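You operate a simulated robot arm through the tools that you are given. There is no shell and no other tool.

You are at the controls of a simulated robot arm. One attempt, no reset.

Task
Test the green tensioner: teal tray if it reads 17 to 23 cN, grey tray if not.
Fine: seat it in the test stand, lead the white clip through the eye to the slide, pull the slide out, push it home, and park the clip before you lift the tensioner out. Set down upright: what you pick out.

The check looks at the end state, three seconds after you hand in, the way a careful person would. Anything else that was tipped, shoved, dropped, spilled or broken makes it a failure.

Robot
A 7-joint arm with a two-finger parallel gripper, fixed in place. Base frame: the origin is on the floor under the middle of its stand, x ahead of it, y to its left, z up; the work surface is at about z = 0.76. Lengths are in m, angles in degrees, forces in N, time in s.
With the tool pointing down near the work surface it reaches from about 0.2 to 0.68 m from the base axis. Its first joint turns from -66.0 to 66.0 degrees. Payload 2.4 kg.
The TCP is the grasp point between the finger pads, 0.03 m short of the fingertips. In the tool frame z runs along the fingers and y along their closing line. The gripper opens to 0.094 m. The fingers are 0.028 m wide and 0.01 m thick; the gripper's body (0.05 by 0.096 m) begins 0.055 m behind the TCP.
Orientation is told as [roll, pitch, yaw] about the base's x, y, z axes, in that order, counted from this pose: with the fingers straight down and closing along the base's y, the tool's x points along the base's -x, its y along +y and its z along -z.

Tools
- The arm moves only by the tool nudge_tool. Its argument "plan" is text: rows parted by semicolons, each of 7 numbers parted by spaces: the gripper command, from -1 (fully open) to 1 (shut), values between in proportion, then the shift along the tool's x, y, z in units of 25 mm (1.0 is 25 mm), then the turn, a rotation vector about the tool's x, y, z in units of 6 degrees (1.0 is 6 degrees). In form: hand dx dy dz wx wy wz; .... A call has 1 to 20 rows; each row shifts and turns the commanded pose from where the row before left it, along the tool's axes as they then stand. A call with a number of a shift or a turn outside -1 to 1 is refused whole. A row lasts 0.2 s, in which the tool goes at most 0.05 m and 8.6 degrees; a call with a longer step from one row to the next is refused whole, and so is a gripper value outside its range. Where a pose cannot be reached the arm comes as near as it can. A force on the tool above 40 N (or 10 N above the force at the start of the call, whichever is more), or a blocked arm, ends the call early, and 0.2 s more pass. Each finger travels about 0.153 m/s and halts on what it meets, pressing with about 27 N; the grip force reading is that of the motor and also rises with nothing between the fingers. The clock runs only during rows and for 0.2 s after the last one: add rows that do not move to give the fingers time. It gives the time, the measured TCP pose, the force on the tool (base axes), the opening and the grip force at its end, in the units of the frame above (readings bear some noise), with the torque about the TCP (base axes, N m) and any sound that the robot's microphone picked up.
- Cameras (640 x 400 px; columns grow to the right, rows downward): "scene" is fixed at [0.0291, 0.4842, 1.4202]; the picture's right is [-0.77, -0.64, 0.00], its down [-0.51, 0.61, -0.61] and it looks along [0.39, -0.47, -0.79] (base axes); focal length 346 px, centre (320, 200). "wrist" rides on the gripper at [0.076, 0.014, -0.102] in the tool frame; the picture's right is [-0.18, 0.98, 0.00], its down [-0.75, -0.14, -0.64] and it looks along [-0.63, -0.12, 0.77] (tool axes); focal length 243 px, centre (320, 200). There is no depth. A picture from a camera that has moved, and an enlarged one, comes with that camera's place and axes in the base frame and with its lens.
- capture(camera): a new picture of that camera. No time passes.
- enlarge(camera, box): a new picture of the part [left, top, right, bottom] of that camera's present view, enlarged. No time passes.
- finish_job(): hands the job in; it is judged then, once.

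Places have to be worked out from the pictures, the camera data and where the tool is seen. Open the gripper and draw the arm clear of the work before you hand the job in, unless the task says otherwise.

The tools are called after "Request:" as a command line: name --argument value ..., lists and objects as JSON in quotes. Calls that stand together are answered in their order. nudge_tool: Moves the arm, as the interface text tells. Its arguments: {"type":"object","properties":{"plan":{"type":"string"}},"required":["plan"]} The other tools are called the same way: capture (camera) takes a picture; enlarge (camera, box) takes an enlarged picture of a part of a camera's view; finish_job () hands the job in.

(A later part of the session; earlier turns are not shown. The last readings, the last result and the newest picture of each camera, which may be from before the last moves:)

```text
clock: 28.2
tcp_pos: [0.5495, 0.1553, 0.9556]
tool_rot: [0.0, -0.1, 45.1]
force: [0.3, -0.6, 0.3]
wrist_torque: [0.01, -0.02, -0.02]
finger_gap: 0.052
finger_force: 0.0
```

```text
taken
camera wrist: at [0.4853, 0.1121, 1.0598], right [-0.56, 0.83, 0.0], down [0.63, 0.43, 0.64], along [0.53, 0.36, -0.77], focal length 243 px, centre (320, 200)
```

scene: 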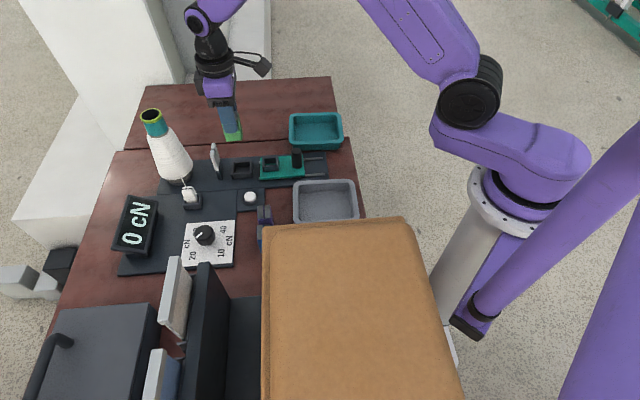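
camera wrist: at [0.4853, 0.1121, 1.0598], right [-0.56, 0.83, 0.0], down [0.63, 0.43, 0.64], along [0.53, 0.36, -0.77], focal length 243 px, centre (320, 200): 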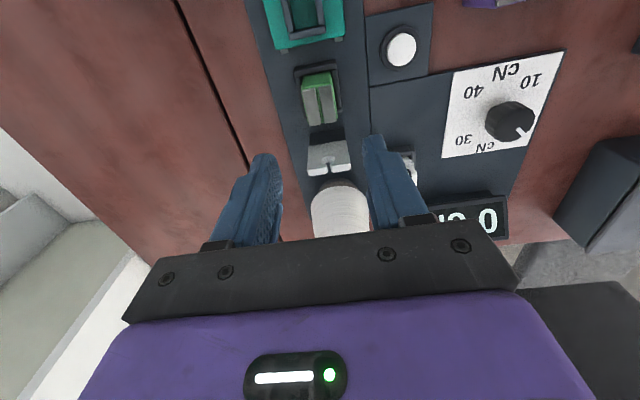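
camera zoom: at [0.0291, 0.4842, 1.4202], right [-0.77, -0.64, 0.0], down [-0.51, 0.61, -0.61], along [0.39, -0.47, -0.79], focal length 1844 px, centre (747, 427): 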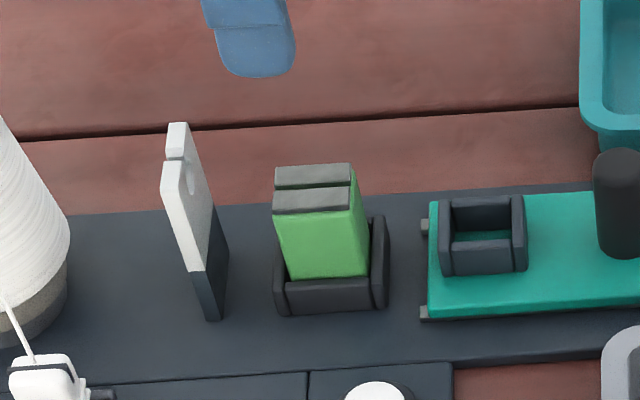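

The green tensioner stands seated with its slot along the line. Now I inspect the eye plate, tensioner slot and clip closely.

Request:
enlarge --camera "wrist" --box '[280, 60, 376, 120]'

Request:
enlarge --camera "wrist" --box '[280, 120, 376, 180]'

Request:
enlarge --camera "scene" --box '[168, 170, 232, 210]'

Request:
enlarge --camera "scene" --box '[190, 135, 254, 175]'

```text
6.67 times, centred on (328, 90) of wrist
camera zoom: at [0.4853, 0.1121, 1.0598], right [-0.56, 0.83, 0.0], down [0.63, 0.43, 0.64], along [0.53, 0.36, -0.77], focal length 1618 px, centre (267, 933)
```

zoom: 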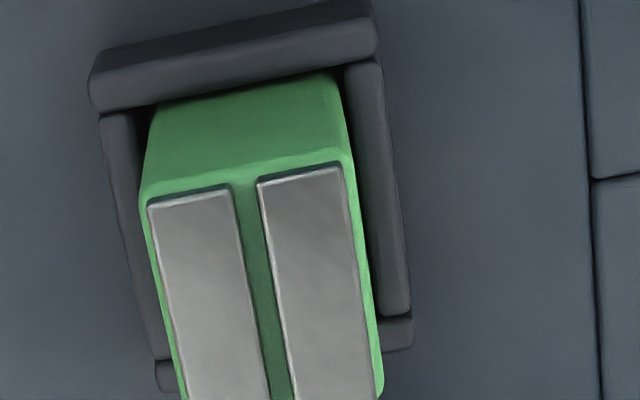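

```text
6.67 times, centred on (328, 150) of wrist
camera zoom: at [0.4853, 0.1121, 1.0598], right [-0.56, 0.83, 0.0], down [0.63, 0.43, 0.64], along [0.53, 0.36, -0.77], focal length 1618 px, centre (267, 533)
```

zoom: 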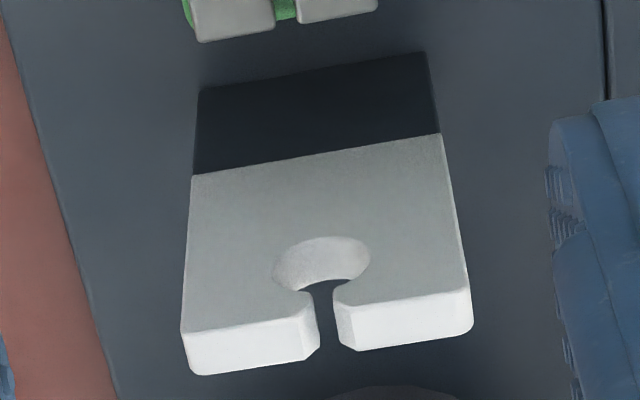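

```text
10.00 times, centred on (200, 190) of scene
camera zoom: at [0.0291, 0.4842, 1.4202], right [-0.77, -0.64, 0.0], down [-0.51, 0.61, -0.61], along [0.39, -0.47, -0.79], focal length 3457 px, centre (1520, 300)
```

zoom: 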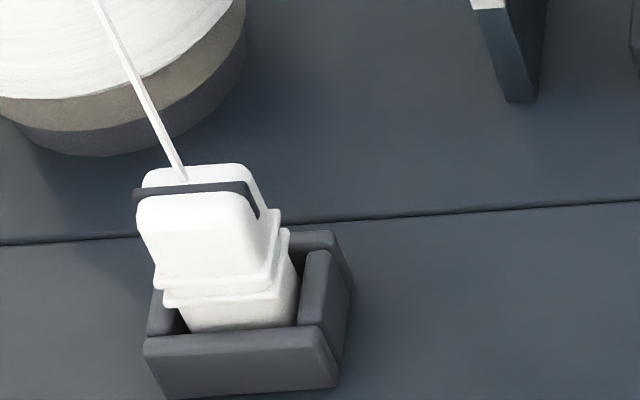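

```text
10.00 times, centred on (222, 155) of scene
camera zoom: at [0.0291, 0.4842, 1.4202], right [-0.77, -0.64, 0.0], down [-0.51, 0.61, -0.61], along [0.39, -0.47, -0.79], focal length 3457 px, centre (1300, 650)
```

zoom: 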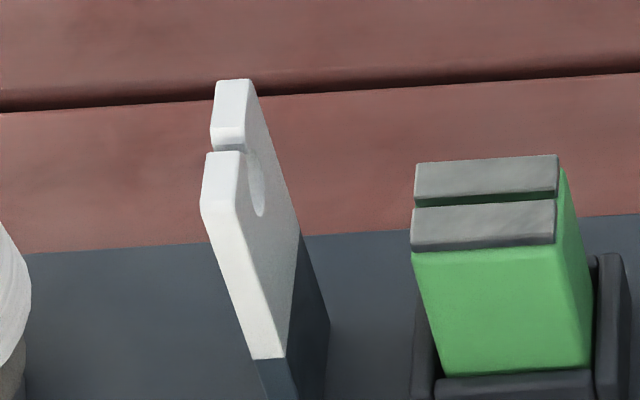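

The eye plate's slot (≈3–4 mm wide) and the tensioner's slot are in line; the clip is parked on the cone side of the eye plate. I move, staying high, to hover above the clip and look at it.

Request:
nudge_tool --plan "-0.1 -0.6 0.4 -0.3 0 0 0; -0.1 -0.6 0.4 0 0 0 0; -0.1 -0.6 0.4 0 0 0 0; -0.1 -0.6 0.4 0 0 0 0; -0.1 -0.6 0.4 0 0 0 0; -0.1 -0.6 0.4 0 0 0 0; -0.1 -0.6 0.4 0 0 0 0; -0.1 -0.5 0.4 0 0 0 0; -0.1 0 0 0 0 0 0"

Request:
capture --camera "wrist"

Request:
capture --camera "scene"

Request:
enlarge --camera "wrist" --box '[270, 70, 366, 130]'

```text
clock: 30.2
tcp_pos: [0.5785, 0.2951, 0.9646]
tool_rot: [0.0, -0.1, 44.9]
force: [-0.2, 0.5, 1.0]
wrist_torque: [0.0, 0.02, -0.03]
finger_gap: 0.0519
finger_force: 0.3
```

```text
taken
camera wrist: at [0.5138, 0.2507, 1.0675], right [-0.56, 0.83, 0.0], down [0.63, 0.43, 0.64], along [0.53, 0.36, -0.77], focal length 243 px, centre (320, 200)
```

wrist: 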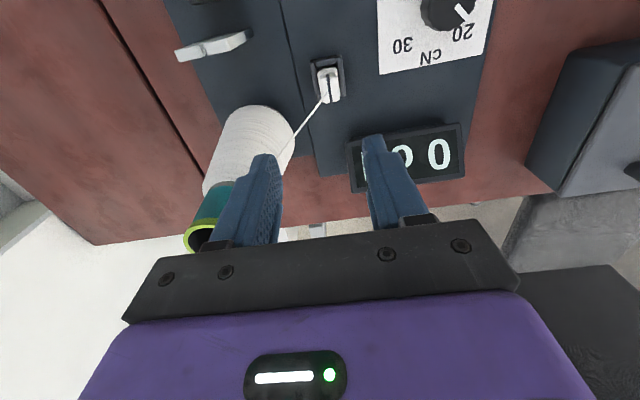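

```text
taken
```

scene: 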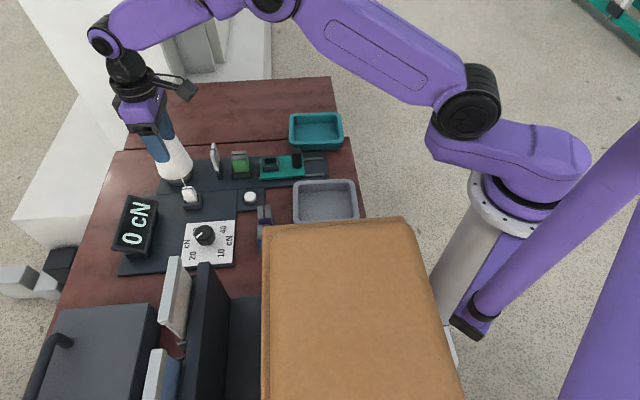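

```text
6.67 times, centred on (318, 100) of wrist
camera zoom: at [0.5138, 0.2507, 1.0675], right [-0.56, 0.83, 0.0], down [0.63, 0.43, 0.64], along [0.53, 0.36, -0.77], focal length 1618 px, centre (333, 867)
```

zoom: 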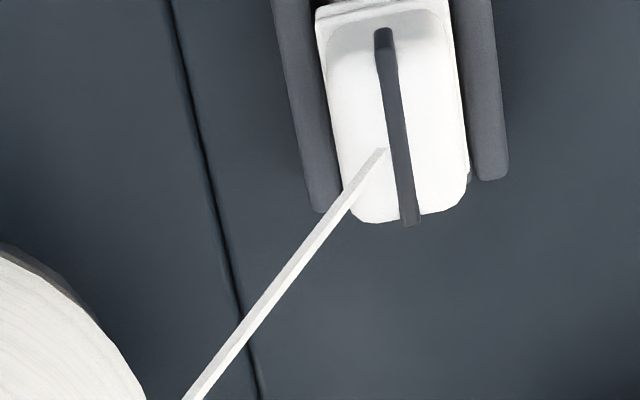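

Request:
enlarge --camera "wrist" --box '[285, 50, 365, 100]'

Request:
enlarge --camera "wrist" --box '[170, 0, 330, 100]'

Request:
enlarge --camera "scene" --box '[160, 165, 224, 205]'

```text
8.00 times, centred on (325, 75) of wrist
camera zoom: at [0.5138, 0.2507, 1.0675], right [-0.56, 0.83, 0.0], down [0.63, 0.43, 0.64], along [0.53, 0.36, -0.77], focal length 1941 px, centre (280, 1200)
```

zoom: 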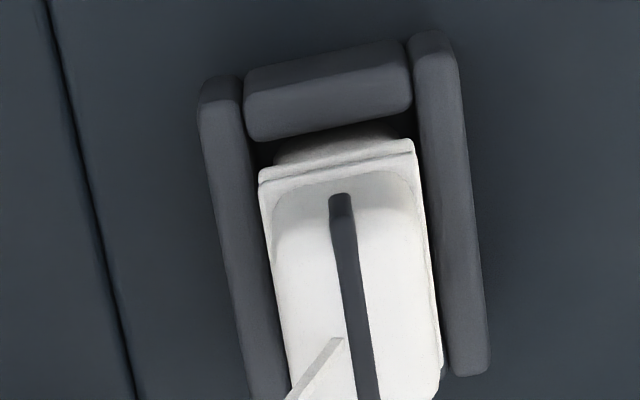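

```text
4.00 times, centred on (250, 50) of wrist
camera zoom: at [0.5138, 0.2507, 1.0675], right [-0.56, 0.83, 0.0], down [0.63, 0.43, 0.64], along [0.53, 0.36, -0.77], focal length 970 px, centre (600, 800)
```

zoom: 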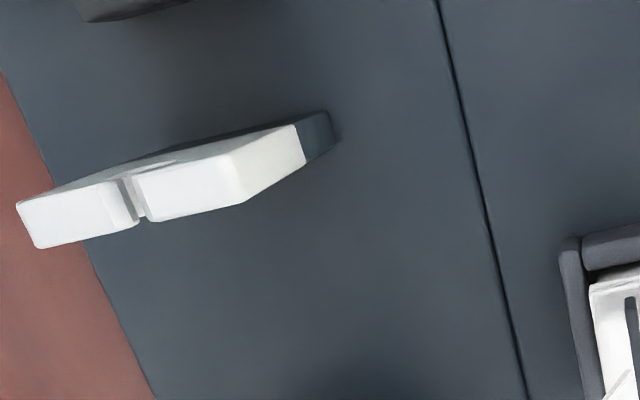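

```text
10.00 times, centred on (192, 185) of scene
camera zoom: at [0.0291, 0.4842, 1.4202], right [-0.77, -0.64, 0.0], down [-0.51, 0.61, -0.61], along [0.39, -0.47, -0.79], focal length 3457 px, centre (1600, 350)
```

zoom: 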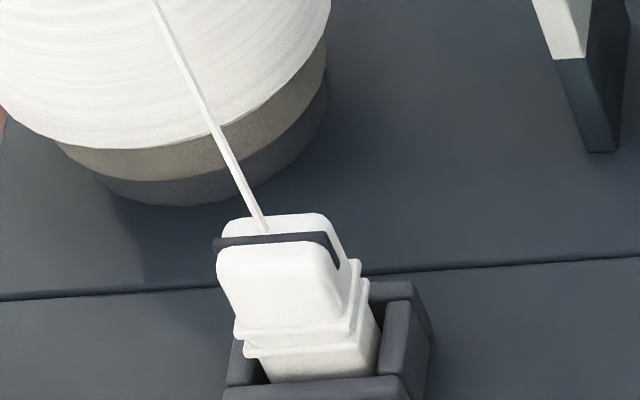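

Request:
enlarge --camera "scene" --box '[128, 130, 208, 180]'

Request:
enlarge --camera "wrist" --box '[180, 90, 340, 190]'

```text
8.00 times, centred on (168, 155) of scene
camera zoom: at [0.0291, 0.4842, 1.4202], right [-0.77, -0.64, 0.0], down [-0.51, 0.61, -0.61], along [0.39, -0.47, -0.79], focal length 2766 px, centre (1536, 560)
```

zoom: 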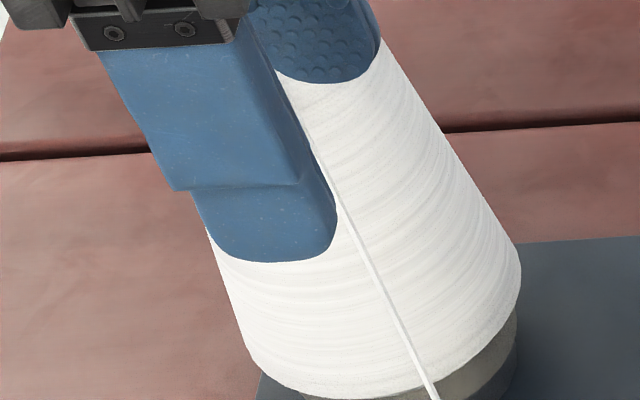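

```text
4.00 times, centred on (260, 140) of wrist
camera zoom: at [0.5138, 0.2507, 1.0675], right [-0.56, 0.83, 0.0], down [0.63, 0.43, 0.64], along [0.53, 0.36, -0.77], focal length 970 px, centre (560, 440)
```

zoom: 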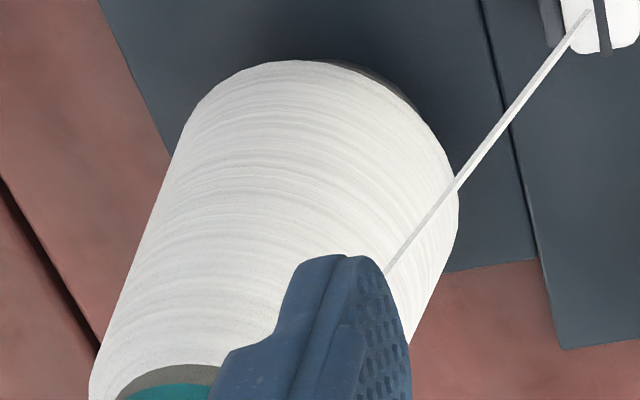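

The clip head is ~18 mm wide (across) × ~24 mm long, top at z≈0.82, centred at about (+6, +10.7) mm from the TCP. I shift over it, narrow the fingers, and descend partway, then check.

Request:
nudge_tool --plan "0.1 0.12 0.215 0 0 0 0; 0.1 0.12 0.215 0 0 0 0; 0.1 0 0 0.8 0 0 0; 0.1 0 0 0.8 0 0 0; 0.1 0 0 0.8 0 0 0; 0.1 0 0 0.8 0 0 0; 0.1 0 0 0.4 0 0 0; 0.1 0 0 0 0 0 0"

Request:
capture --camera "wrist"

Request:
enlarge --camera "wrist" --box '[260, 80, 388, 160]'

Request:
enlarge --camera "scene" --box '[140, 130, 236, 190]'

```text
clock: 32.0
tcp_pos: [0.5653, 0.2983, 0.8749]
tool_rot: [0.0, 0.0, 44.9]
force: [0.3, 0.0, 0.0]
wrist_torque: [0.02, -0.01, 0.01]
finger_gap: 0.0423
finger_force: 0.1
```

```text
taken
camera wrist: at [0.5009, 0.2543, 0.9771], right [-0.56, 0.83, 0.0], down [0.63, 0.43, 0.64], along [0.53, 0.36, -0.77], focal length 243 px, centre (320, 200)
```

wrist: 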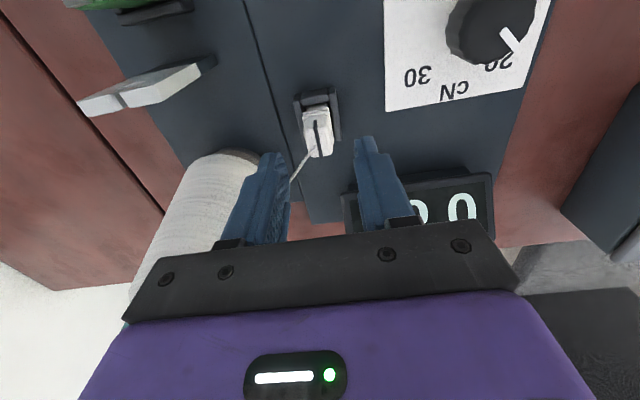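

```text
5.00 times, centred on (324, 120) of wrist
camera zoom: at [0.5009, 0.2543, 0.9771], right [-0.56, 0.83, 0.0], down [0.63, 0.43, 0.64], along [0.53, 0.36, -0.77], focal length 1213 px, centre (300, 600)
```

zoom: 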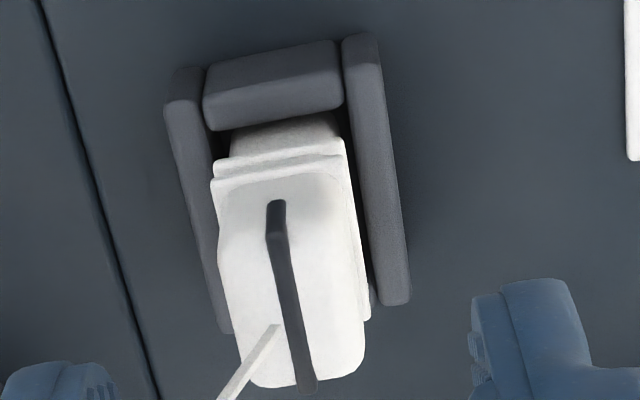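

```text
6.67 times, centred on (188, 160) of scene
camera zoom: at [0.0291, 0.4842, 1.4202], right [-0.77, -0.64, 0.0], down [-0.51, 0.61, -0.61], along [0.39, -0.47, -0.79], focal length 2305 px, centre (1200, 467)
```

zoom: 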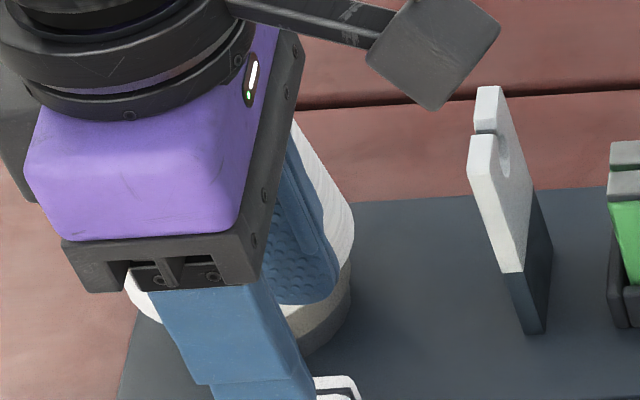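

Head centre is at (−2, −1) mm from the TCP; I correct that and descend so the fingertips end just above the clip's flange/park rim (TCP z≈0.83).

Request:
nudge_tool --plan "0.1 -0.08 -0.04 0.5 0 0 0; 0.1 0 0 0.5 0 0 0; 0.1 0 0 0.5 0 0 0; 0.1 0 0 0.3 0 0 0; 0.1 0 0 0 0 0 0"

Request:
capture --camera "wrist"

Request:
enlarge --camera "wrist" --box '[240, 110, 400, 210]'

Request:
enlarge --camera "scene" --box '[150, 150, 230, 200]'

```text
clock: 33.2
tcp_pos: [0.5672, 0.2986, 0.8288]
tool_rot: [0.0, 0.1, 44.9]
force: [0.0, 0.5, 0.6]
wrist_torque: [0.0, -0.02, -0.01]
finger_gap: 0.0423
finger_force: 0.0
```

```text
taken
camera wrist: at [0.5025, 0.2551, 0.9325], right [-0.56, 0.83, 0.0], down [0.63, 0.43, 0.64], along [0.53, 0.36, -0.77], focal length 243 px, centre (320, 200)
```

wrist: 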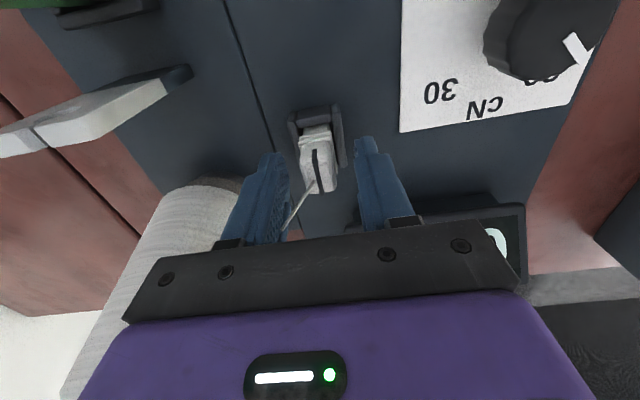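

```text
4.00 times, centred on (320, 160) of wrist
camera zoom: at [0.5025, 0.2551, 0.9325], right [-0.56, 0.83, 0.0], down [0.63, 0.43, 0.64], along [0.53, 0.36, -0.77], focal length 970 px, centre (320, 360)
```

zoom: 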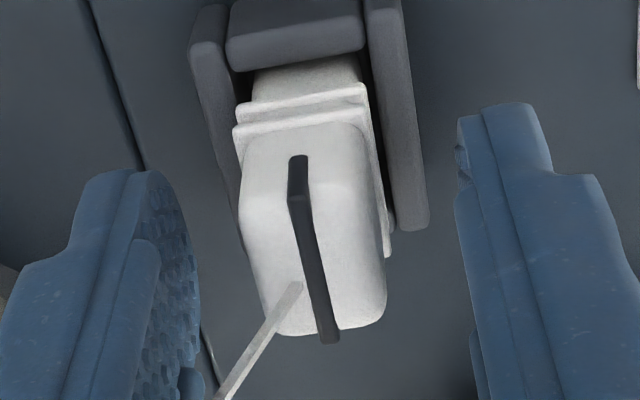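

```text
8.00 times, centred on (190, 175) of scene
camera zoom: at [0.0291, 0.4842, 1.4202], right [-0.77, -0.64, 0.0], down [-0.51, 0.61, -0.61], along [0.39, -0.47, -0.79], focal length 2766 px, centre (1360, 400)
```

zoom: 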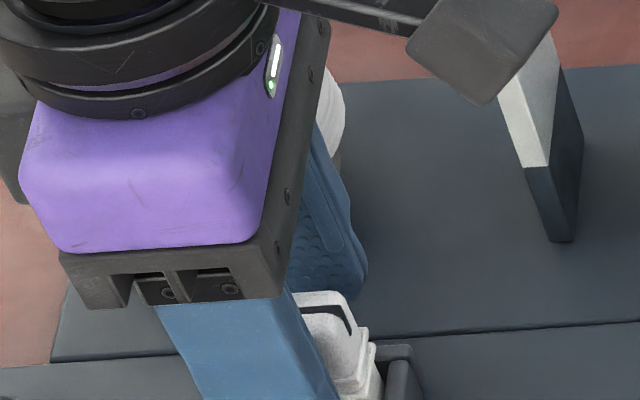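

The clip head is centred between the fingers with no contact force. I close the gripper on it.

Request:
nudge_tool --plan "1 0 0 0 0 0 0; 1 0 0 0 0 0 0; 1 0 0 0 0 0 0; 1 0 0 0 0 0 0"

Request:
enlarge --camera "wrist" --box '[240, 110, 400, 210]'

```text
clock: 34.2
tcp_pos: [0.5677, 0.2989, 0.8295]
tool_rot: [-0.1, 0.0, 44.8]
force: [0.1, 0.5, -1.3]
wrist_torque: [0.03, -0.05, 0.05]
finger_gap: 0.0167
finger_force: 26.7
```

```text
4.00 times, centred on (320, 160) of wrist
camera zoom: at [0.5025, 0.255, 0.9325], right [-0.56, 0.83, 0.0], down [0.63, 0.43, 0.64], along [0.53, 0.36, -0.77], focal length 970 px, centre (320, 360)
```

zoom: 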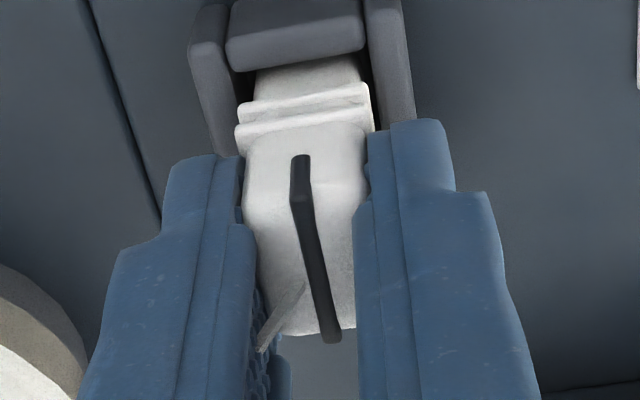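

Gripped (16.7 mm). I lift the clip straight out of its park to z≈0.92.

Request:
nudge_tool --plan "1 0 0 -0.3 0 0 0; 1 0 0 -0.5 0 0 0; 1 0 0 -0.8 0 0 0; 1 0 0 -0.8 0 0 0; 1 0 0 -0.8 0 0 0; 1 0 0 -0.4 0 0 0; 1 0 0 0 0 0 0"

Request:
capture --camera "wrist"

Request:
enlarge --camera "scene" --box '[130, 110, 290, 210]'

```text
clock: 35.8
tcp_pos: [0.5678, 0.2993, 0.9194]
tool_rot: [0.1, 0.0, 44.9]
force: [0.0, 0.4, 0.4]
wrist_torque: [0.0, -0.03, -0.02]
finger_gap: 0.0167
finger_force: 26.5
```

```text
taken
camera wrist: at [0.5034, 0.2552, 1.0226], right [-0.56, 0.83, 0.0], down [0.63, 0.43, 0.64], along [0.53, 0.36, -0.77], focal length 243 px, centre (320, 200)
```

wrist: 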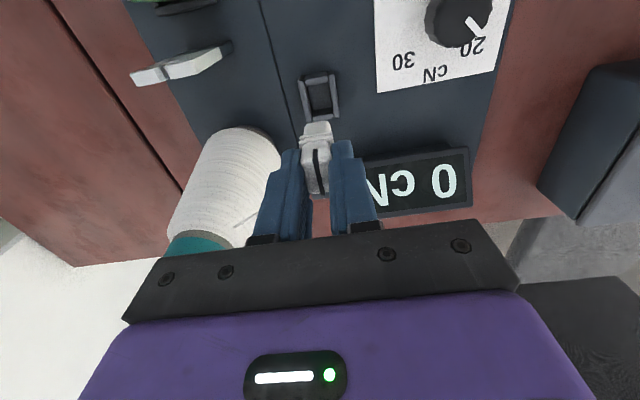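

```text
4.00 times, centred on (210, 160) of scene
camera zoom: at [0.0291, 0.4842, 1.4202], right [-0.77, -0.64, 0.0], down [-0.51, 0.61, -0.61], along [0.39, -0.47, -0.79], focal length 1383 px, centre (760, 360)
```

zoom: 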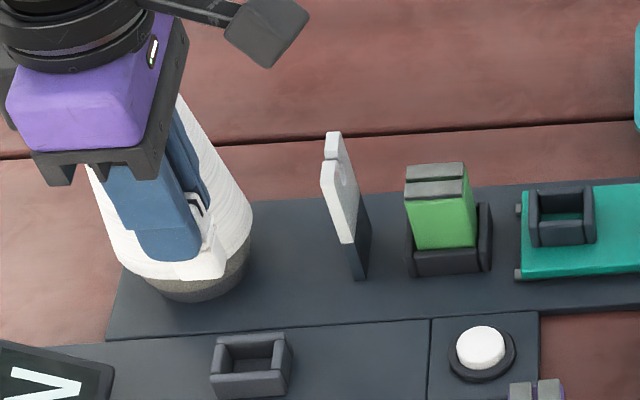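

Request:
enlarge --camera "wrist" --box '[280, 105, 360, 155]'

Request:
enlarge --camera "wrist" --box '[280, 65, 360, 115]'

```text
8.00 times, centred on (320, 130) of wrist
camera zoom: at [0.5034, 0.2552, 1.0226], right [-0.56, 0.83, 0.0], down [0.63, 0.43, 0.64], along [0.53, 0.36, -0.77], focal length 1941 px, centre (320, 760)
```

zoom: 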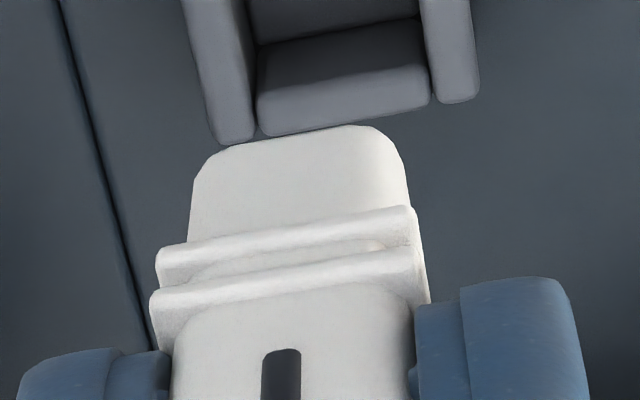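

```text
8.00 times, centred on (320, 90) of wrist
camera zoom: at [0.5034, 0.2552, 1.0226], right [-0.56, 0.83, 0.0], down [0.63, 0.43, 0.64], along [0.53, 0.36, -0.77], focal length 1941 px, centre (320, 1080)
```

zoom: 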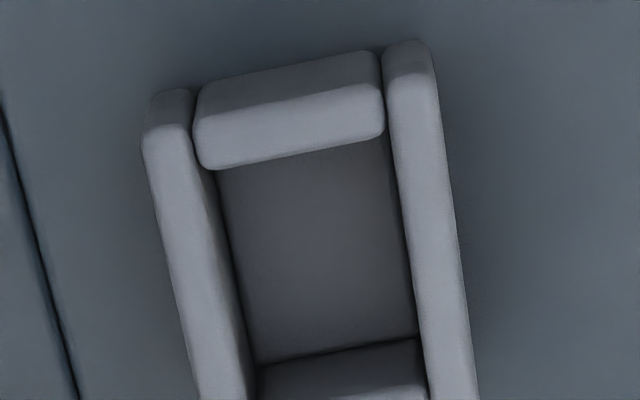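

Clip is held square and centred (base ~16.4 mm wide; park interior 21 mm). I move sideways to the cone side of the eye plate, in line with its slot.

Request:
nudge_tool --plan "1 0.15 -0.6 0 0 0 0; 1 0.15 -0.6 0 0 0 0; 1 0.15 -0.6 0 0 0 0; 1 0.15 -0.6 0 0 0 0; 1 0.14 -0.6 0 0 0 0; 1 0 -0.604 0 0 0 0; 1 0 0 0 0 0 0"

Request:
capture --camera "wrist"

Request:
enlarge --camera "scene" --box '[130, 100, 290, 200]'

```text
clock: 37.4
tcp_pos: [0.6193, 0.2221, 0.9197]
tool_rot: [0.0, 0.0, 44.8]
force: [0.1, 0.4, -0.9]
wrist_torque: [-0.02, -0.05, -0.01]
finger_gap: 0.0167
finger_force: 27.1
```

```text
taken
camera wrist: at [0.5535, 0.1782, 1.0236], right [-0.56, 0.83, 0.0], down [0.63, 0.43, 0.64], along [0.53, 0.36, -0.77], focal length 243 px, centre (320, 200)
```

wrist: 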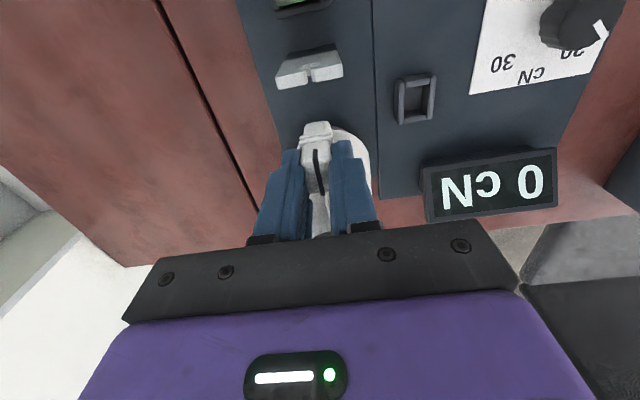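

```text
4.00 times, centred on (210, 150) of scene
camera zoom: at [0.0291, 0.4842, 1.4202], right [-0.77, -0.64, 0.0], down [-0.51, 0.61, -0.61], along [0.39, -0.47, -0.79], focal length 1383 px, centre (760, 400)
```

zoom: 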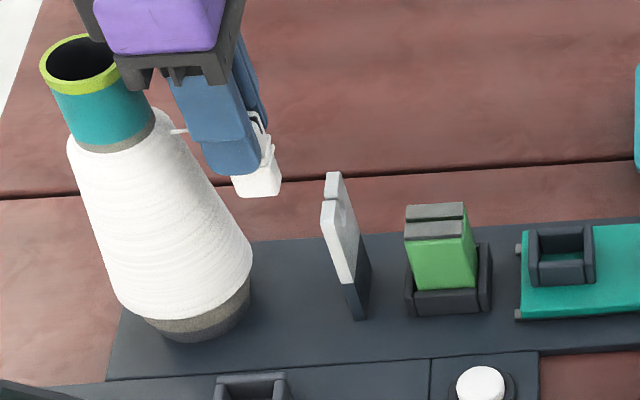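

Request:
enlarge --camera "wrist" --box '[270, 40, 350, 90]'

Request:
enlarge --camera "scene" --box '[150, 115, 230, 165]'

```text
8.00 times, centred on (310, 65) of wrist
camera zoom: at [0.5535, 0.1782, 1.0236], right [-0.56, 0.83, 0.0], down [0.63, 0.43, 0.64], along [0.53, 0.36, -0.77], focal length 1941 px, centre (400, 1280)
```

zoom: 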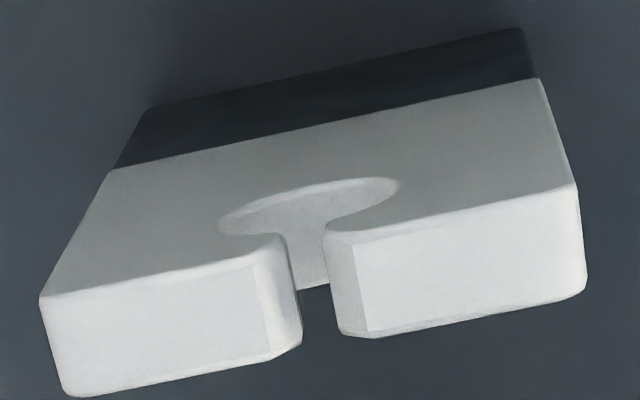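

```text
8.00 times, centred on (190, 140) of scene
camera zoom: at [0.0291, 0.4842, 1.4202], right [-0.77, -0.64, 0.0], down [-0.51, 0.61, -0.61], along [0.39, -0.47, -0.79], focal length 2766 px, centre (1360, 680)
```

zoom: 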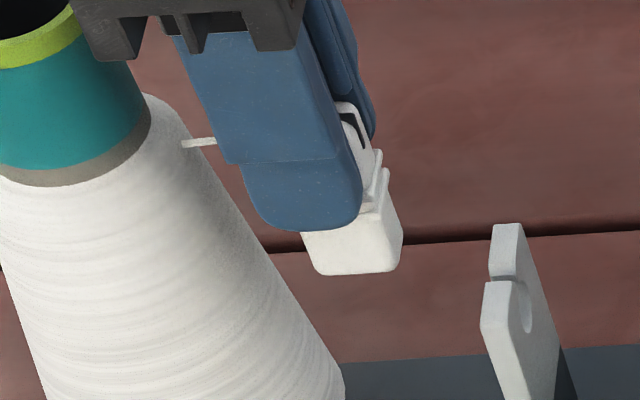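

The slot is at tool y ≈ 0 and 39 mm ahead: aligned. I lower 5 mm and carry the clip slowly over the slot towards the tensioner side, then look at the thread.

Request:
nudge_tool --plan "1 0 0 0.2 0 0 0; 1 0.4 0 0 0 0 0; 1 0.4 0 0 0 0 0; 1 0.4 0 0 0 0 0; 1 0.4 0 0 0 0 0; 1 0.4 0 0 0 0 0; 1 0.4 0 0 0 0 0; 1 0.4 0 0 0 0 0; 1 0 0 0 0 0 0"

Request:
enlarge --camera "scene" --box '[140, 105, 300, 205]'

Request:
capture --camera "wrist"

```text
clock: 39.4
tcp_pos: [0.568, 0.173, 0.9156]
tool_rot: [0.0, 0.0, 45.0]
force: [-0.8, -0.1, -0.3]
wrist_torque: [-0.01, 0.03, 0.01]
finger_gap: 0.017
finger_force: 26.6
```

```text
4.00 times, centred on (220, 155) of scene
camera zoom: at [0.0291, 0.4842, 1.4202], right [-0.77, -0.64, 0.0], down [-0.51, 0.61, -0.61], along [0.39, -0.47, -0.79], focal length 1383 px, centre (720, 380)
```

zoom: 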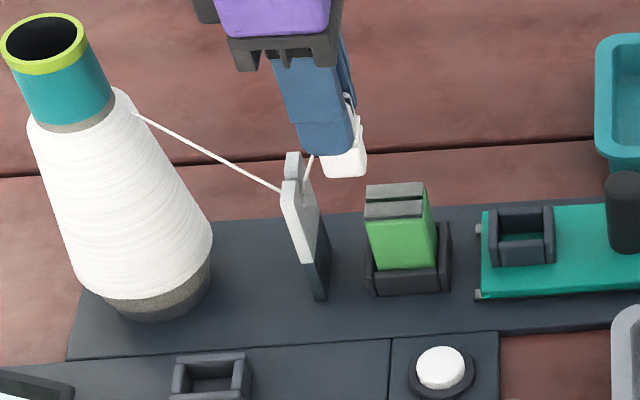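

```text
taken
camera wrist: at [0.5029, 0.1291, 1.0179], right [-0.56, 0.83, 0.0], down [0.63, 0.43, 0.64], along [0.53, 0.36, -0.77], focal length 243 px, centre (320, 200)
```

wrist: 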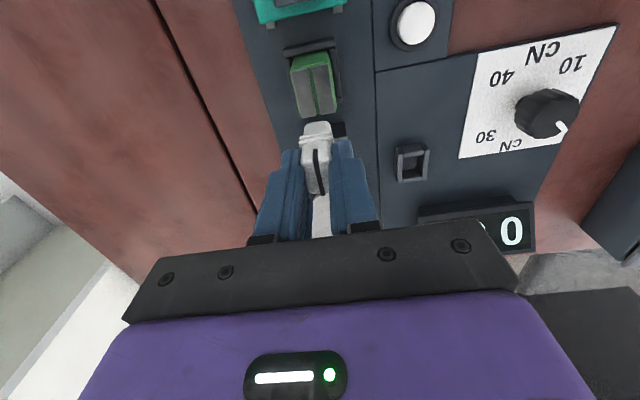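

The thread now runs from the cone through the eye to the clip. I continue along the line over the tensioner and stop short of the slide socket to measure it.

Request:
nudge_tool --plan "1 0.4 0 0 0 0 0; 1 0.4 0 0 0 0 0; 1 0.4 0 0 0 0 0; 1 0.4 0 0 0 0 0; 1 0.4 0 0 0 0 0; 1 0.2 0 0 0 0 0; 1 0 0 0 0 0 0"

Request:
capture --camera "wrist"

Request:
enlarge --camera "wrist" --box '[256, 30, 384, 110]'

Request:
enlarge --camera "scene" --box '[180, 110, 340, 210]'

```text
clock: 41.0
tcp_pos: [0.5287, 0.134, 0.9131]
tool_rot: [-0.2, 0.0, 44.9]
force: [0.0, 0.1, 0.9]
wrist_torque: [0.01, 0.01, 0.03]
finger_gap: 0.0166
finger_force: 26.8
```

```text
taken
camera wrist: at [0.4644, 0.09, 1.0179], right [-0.56, 0.83, 0.0], down [0.63, 0.43, 0.64], along [0.53, 0.36, -0.77], focal length 243 px, centre (320, 200)
```

wrist: 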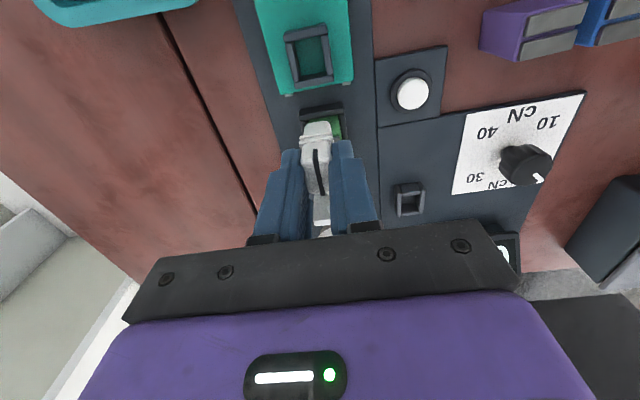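

```text
5.00 times, centred on (320, 70) of wrist
camera zoom: at [0.4644, 0.09, 1.0179], right [-0.56, 0.83, 0.0], down [0.63, 0.43, 0.64], along [0.53, 0.36, -0.77], focal length 1213 px, centre (320, 850)
```

zoom: 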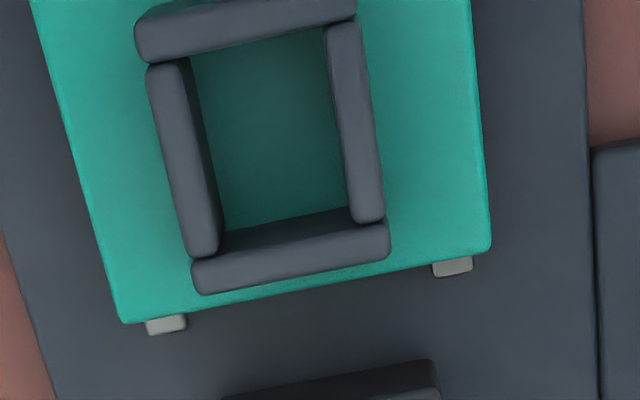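

```text
4.00 times, centred on (260, 160) of scene
camera zoom: at [0.0291, 0.4842, 1.4202], right [-0.77, -0.64, 0.0], down [-0.51, 0.61, -0.61], along [0.39, -0.47, -0.79], focal length 1383 px, centre (560, 360)
```

zoom: 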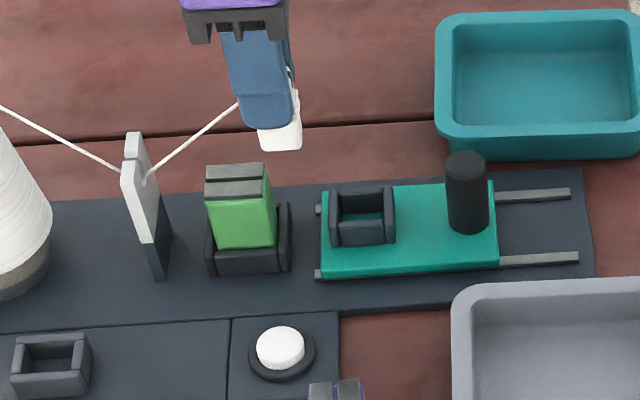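

The slide socket's interior is ~28 × 22 mm, centred ~40 mm ahead in line with the tool. I move over it and descend to just above its rim for a check.

Request:
nudge_tool --plan "1 0.4 -0.01 0 0 0 0; 1 0.4 -0.01 0 0 0 0; 1 0.4 -0.01 0 0 0 0; 1 0.376 0 0 0 0 0; 1 0 0 0.4 0 0 0; 1 0 0 0.4 0 0 0; 1 0 0 0.4 0 0 0; 1 0 0 0.4 0 0 0; 1 0 0 0 0 0 0"

Request:
enlarge --camera "wrist" --box '[272, 80, 368, 140]'

Request:
enlarge --camera "scene" --box '[190, 120, 310, 195]'

```text
clock: 43.0
tcp_pos: [0.5023, 0.1047, 0.8729]
tool_rot: [-0.1, 0.0, 44.9]
force: [0.2, -0.2, -1.3]
wrist_torque: [0.02, -0.01, 0.03]
finger_gap: 0.0167
finger_force: 26.9
```

```text
6.67 times, centred on (320, 110) of wrist
camera zoom: at [0.4376, 0.061, 0.9778], right [-0.56, 0.83, 0.0], down [0.63, 0.43, 0.64], along [0.53, 0.36, -0.77], focal length 1618 px, centre (320, 800)
```

zoom: 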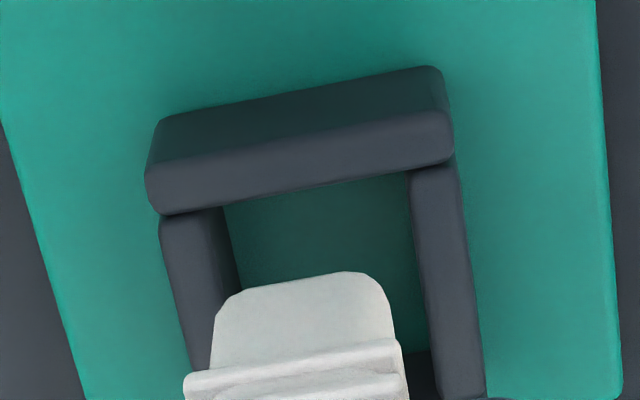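

```text
5.33 times, centred on (250, 158) of scene
camera zoom: at [0.0291, 0.4842, 1.4202], right [-0.77, -0.64, 0.0], down [-0.51, 0.61, -0.61], along [0.39, -0.47, -0.79], focal length 1844 px, centre (693, 427)
```

zoom: 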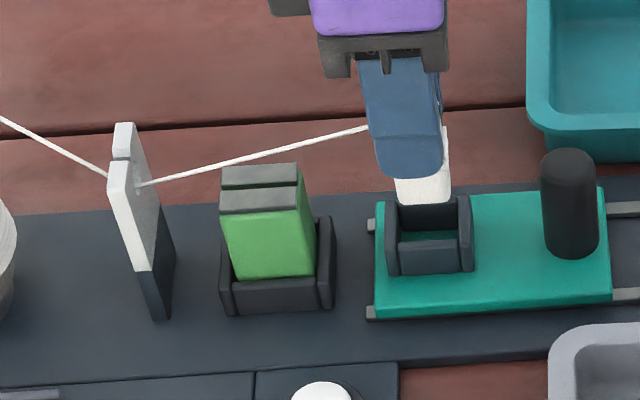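

Clip base is within ~1 mm of the socket's centre, ~2 mm clearance all around. I lower it into the socket slowly.

Request:
nudge_tool --plan "1 0 0.02 0.3 0 0 0; 1 0 0 0.3 0 0 0; 1 0 0 0.3 0 0 0; 1 0 0 0.2 0 0 0; 1 0 0 0 0 0 0"

Request:
enlarge --camera "wrist" --box '[272, 80, 368, 140]'

Request:
enlarge --camera "scene" --box '[190, 120, 310, 195]'

```text
clock: 44.2
tcp_pos: [0.5018, 0.1055, 0.8464]
tool_rot: [0.0, 0.1, 44.9]
force: [0.2, 0.2, -0.2]
wrist_torque: [-0.02, 0.0, -0.03]
finger_gap: 0.0168
finger_force: 26.6
```

```text
6.67 times, centred on (320, 110) of wrist
camera zoom: at [0.4372, 0.0615, 0.9506], right [-0.56, 0.83, 0.0], down [0.63, 0.43, 0.64], along [0.53, 0.36, -0.77], focal length 1618 px, centre (320, 800)
```

zoom: 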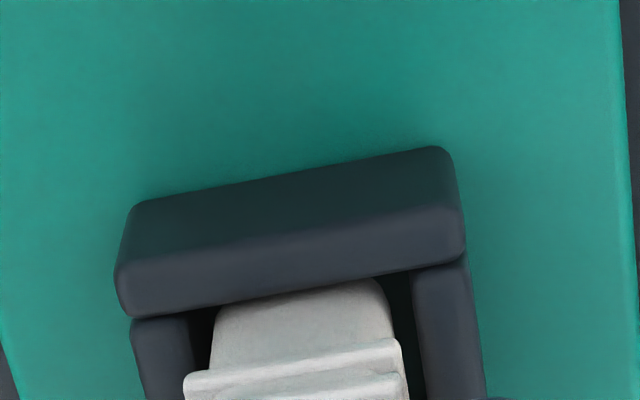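

```text
5.33 times, centred on (250, 158) of scene
camera zoom: at [0.0291, 0.4842, 1.4202], right [-0.77, -0.64, 0.0], down [-0.51, 0.61, -0.61], along [0.39, -0.47, -0.79], focal length 1844 px, centre (693, 427)
```

zoom: 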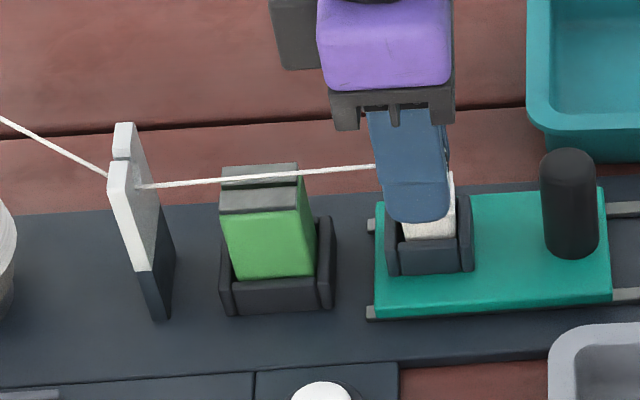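

The clip base is entering the socket with even gaps, and the thread is coming down over the tensioner's slot. I lower in small steps to the seat.

Request:
nudge_tool --plan "1 0 0 0.1 0 0 0; 1 0 0 0.1 0 0 0; 1 0 0 0.1 0 0 0; 1 0 0 0 0 0 0"

```text
clock: 45.2
tcp_pos: [0.501, 0.1066, 0.8412]
tool_rot: [0.0, 0.0, 44.8]
force: [-3.2, 0.2, 18.3]
wrist_torque: [-0.02, 0.34, -0.01]
finger_gap: 0.0166
finger_force: 26.7
```

Contact with 18 N: it has bottomed. I check that it's seated and the thread lies in the tensioner slot.

Request:
nudge_tool --plan "1 0 0 -0.04 0 0 0; 1 0 0 0 0 0 0"

Request:
enlarge --camera "wrist" --box '[272, 90, 368, 150]'

Request:
enlarge --camera "scene" --box '[205, 130, 301, 190]'

```text
clock: 45.8
tcp_pos: [0.4999, 0.1073, 0.8401]
tool_rot: [-0.1, 0.1, 45.0]
force: [0.2, 0.0, -1.3]
wrist_torque: [-0.04, -0.06, 0.0]
finger_gap: 0.0167
finger_force: 27.3
```

```text
6.67 times, centred on (320, 120) of wrist
camera zoom: at [0.4373, 0.0624, 0.9438], right [-0.56, 0.83, 0.0], down [0.63, 0.43, 0.64], along [0.53, 0.36, -0.77], focal length 1618 px, centre (320, 733)
```

zoom: 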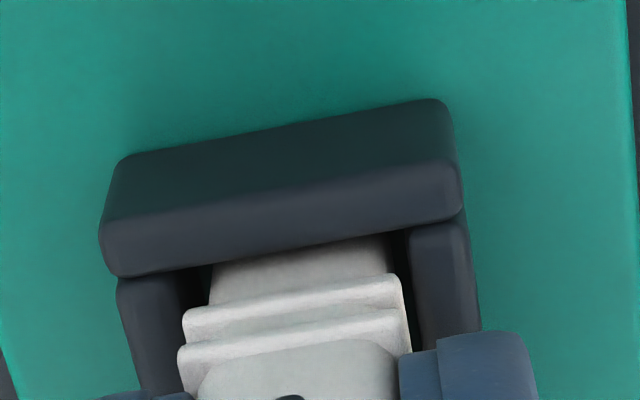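

```text
6.67 times, centred on (253, 160) of scene
camera zoom: at [0.0291, 0.4842, 1.4202], right [-0.77, -0.64, 0.0], down [-0.51, 0.61, -0.61], along [0.39, -0.47, -0.79], focal length 2305 px, centre (767, 467)
```

zoom: 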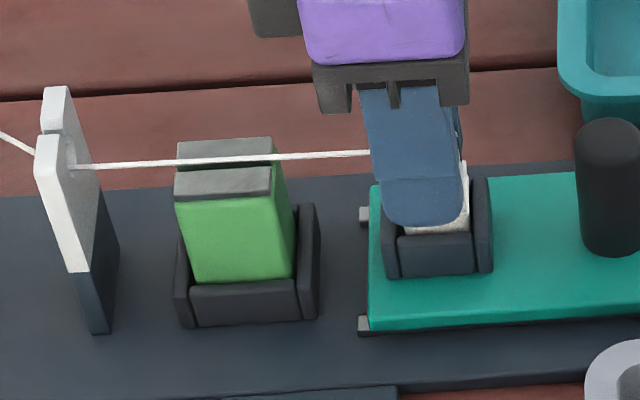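

Request:
enlarge --camera "scene" --box '[205, 138, 261, 173]'

```text
11.43 times, centred on (233, 156) of scene
camera zoom: at [0.0291, 0.4842, 1.4202], right [-0.77, -0.64, 0.0], down [-0.51, 0.61, -0.61], along [0.39, -0.47, -0.79], focal length 3951 px, centre (1314, 709)
```

zoom: 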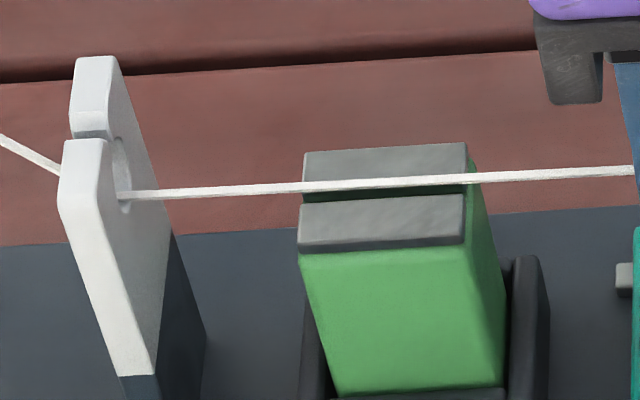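

The thread lies along the tensioner's slot line. I release the clip and raise the hand straight up.

Request:
nudge_tool --plan "0.5 0 0 0.02 0 0 0; 0.4 0 0 0 0 0 0; 0.3 0 0 0 0 0 0; 0.3 0 0 0 0 0 0; 0.3 0 0 -0.4 0 0 0; 0.3 0 0 -0.8 0 0 0; 0.3 0 0 -0.8 0 0 0; 0.3 0 0 -0.8 0 0 0; 0.3 0 0 -0.4 0 0 0; 0.3 0 0 0 0 0 0"

Request:
enlarge --camera "scene" --box '[205, 130, 333, 210]'

Request:
capture --camera "wrist"

```text
clock: 48.0
tcp_pos: [0.5021, 0.1055, 0.9207]
tool_rot: [0.1, -0.1, 44.8]
force: [0.6, -0.2, 0.5]
wrist_torque: [0.0, -0.05, -0.03]
finger_gap: 0.033
finger_force: 0.0
```

```text
5.00 times, centred on (269, 170) of scene
camera zoom: at [0.0291, 0.4842, 1.4202], right [-0.77, -0.64, 0.0], down [-0.51, 0.61, -0.61], along [0.39, -0.47, -0.79], focal length 1729 px, centre (575, 350)
```

zoom: 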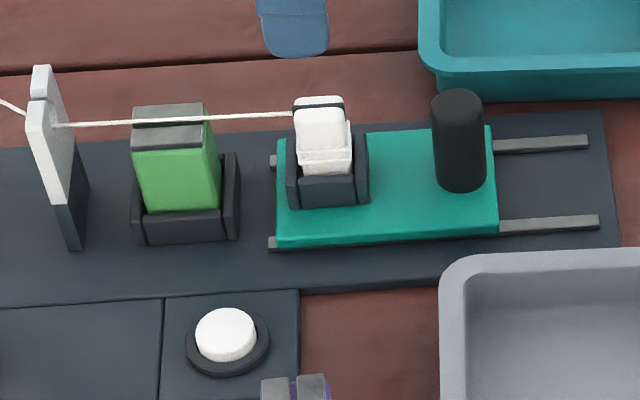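

```text
taken
camera wrist: at [0.4369, 0.0617, 1.0233], right [-0.56, 0.83, 0.0], down [0.63, 0.43, 0.64], along [0.53, 0.36, -0.77], focal length 243 px, centre (320, 200)
```

wrist: 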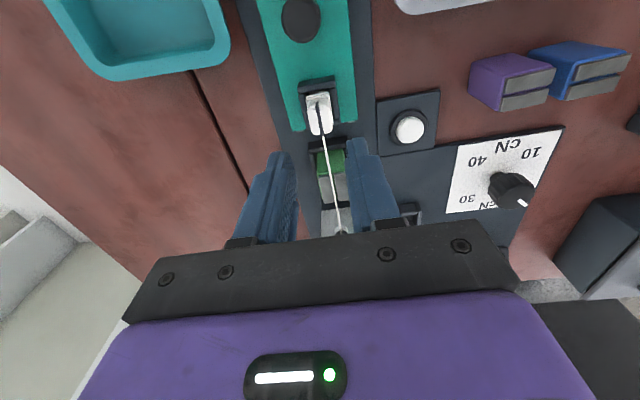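

Request:
enlarge --camera "scene" --box '[205, 140, 277, 185]'

Request:
enlarge --camera "wrist" --box '[280, 70, 376, 130]'

Request:
enlarge --camera "wrist" --box '[280, 130, 376, 190]'

Request:
enlarge --camera "wrist" --box '[240, 0, 368, 80]'

```text
8.89 times, centred on (241, 162) of scene
camera zoom: at [0.0291, 0.4842, 1.4202], right [-0.77, -0.64, 0.0], down [-0.51, 0.61, -0.61], along [0.39, -0.47, -0.79], focal length 3073 px, centre (1022, 533)
```

zoom: 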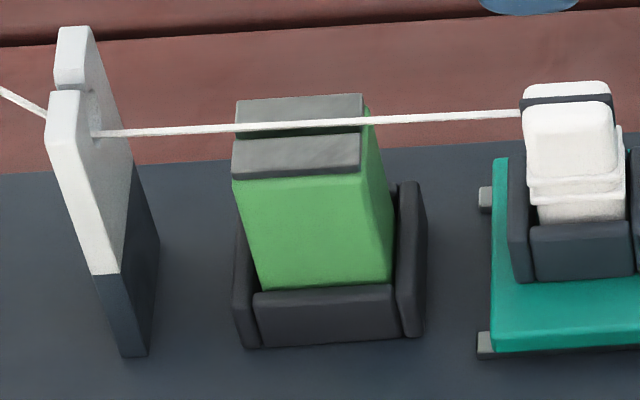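

```text
6.67 times, centred on (328, 100) of wrist
camera zoom: at [0.4369, 0.0617, 1.0233], right [-0.56, 0.83, 0.0], down [0.63, 0.43, 0.64], along [0.53, 0.36, -0.77], focal length 1618 px, centre (267, 867)
```

zoom: 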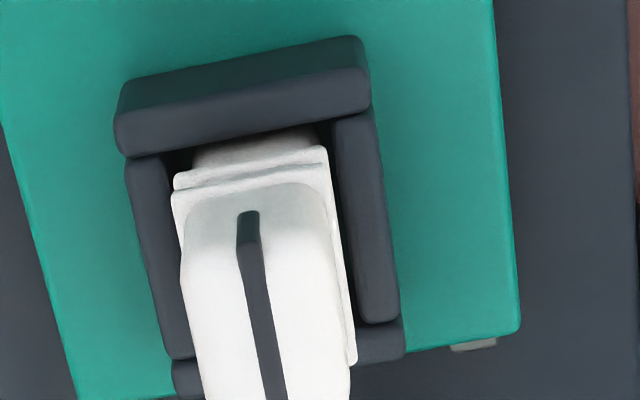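

```text
6.67 times, centred on (328, 160) of wrist
camera zoom: at [0.4369, 0.0617, 1.0233], right [-0.56, 0.83, 0.0], down [0.63, 0.43, 0.64], along [0.53, 0.36, -0.77], focal length 1618 px, centre (267, 467)
```

zoom: 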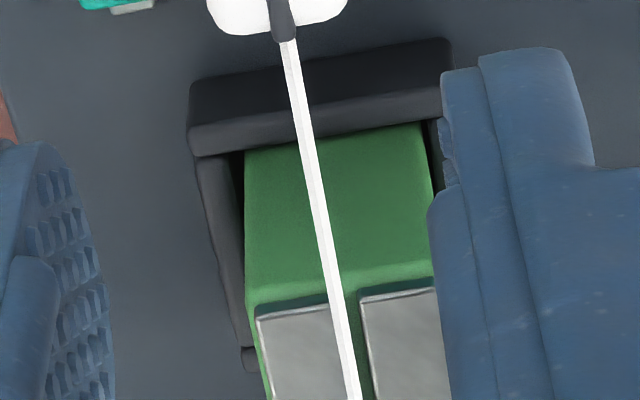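

```text
5.00 times, centred on (304, 40) of wrist
camera zoom: at [0.4369, 0.0617, 1.0233], right [-0.56, 0.83, 0.0], down [0.63, 0.43, 0.64], along [0.53, 0.36, -0.77], focal length 1213 px, centre (400, 1000)
```

zoom: 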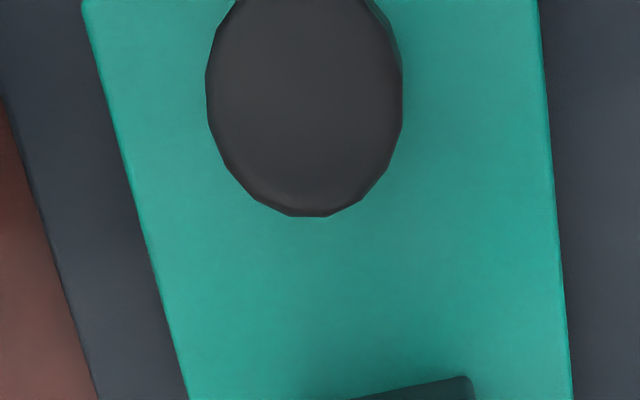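

The clip is seated in the slide and the thread runs eye → tensioner slot → clip. Next is the black peg, ~67 mm further along the line: I move over it with fingers open to 5 cm and partly descend.

Request:
nudge_tool --plan "0 0.54 0.006 0 0 0 0; -0.06 0.54 0.006 0 0 0 0; -0.06 0.54 0.006 0 0 0 0; -0.06 0.54 0.006 0 0 0 0; -0.06 0.53 0.006 0 0 0 0; -0.06 0 0 0.7 0 0 0; -0.06 0 0 0.7 0 0 0; -0.06 0 0 0 0 0 0"

Request:
enlarge --camera "wrist" --box '[240, 70, 400, 170]'

Request:
capture --camera "scene"

```text
clock: 49.8
tcp_pos: [0.4536, 0.059, 0.885]
tool_rot: [0.0, 0.0, 44.9]
force: [0.5, 0.2, 0.1]
wrist_torque: [-0.05, 0.04, 0.03]
finger_gap: 0.0499
finger_force: 0.1
```

```text
4.00 times, centred on (320, 120) of wrist
camera zoom: at [0.3885, 0.0152, 0.9881], right [-0.56, 0.83, 0.0], down [0.63, 0.43, 0.64], along [0.53, 0.36, -0.77], focal length 970 px, centre (320, 520)
```

zoom: 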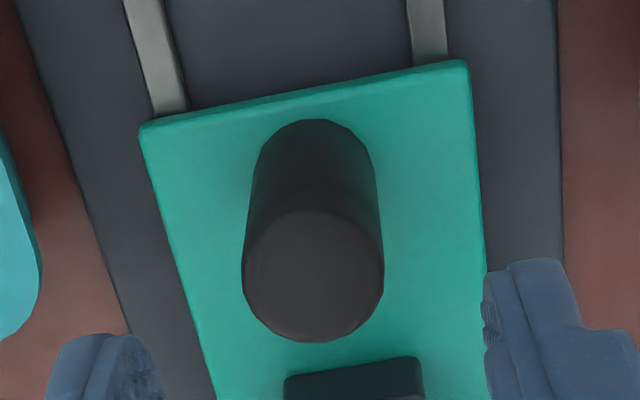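

```text
taken
```

scene: 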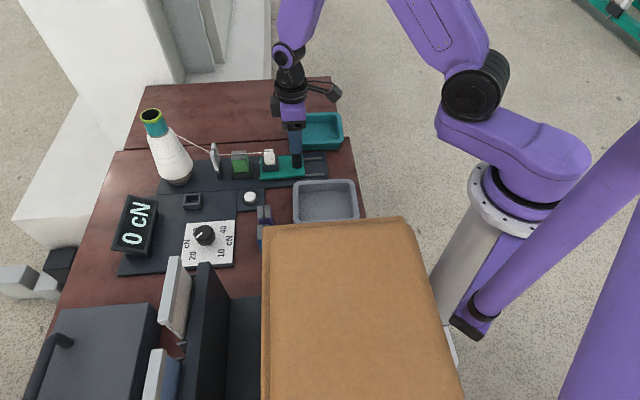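

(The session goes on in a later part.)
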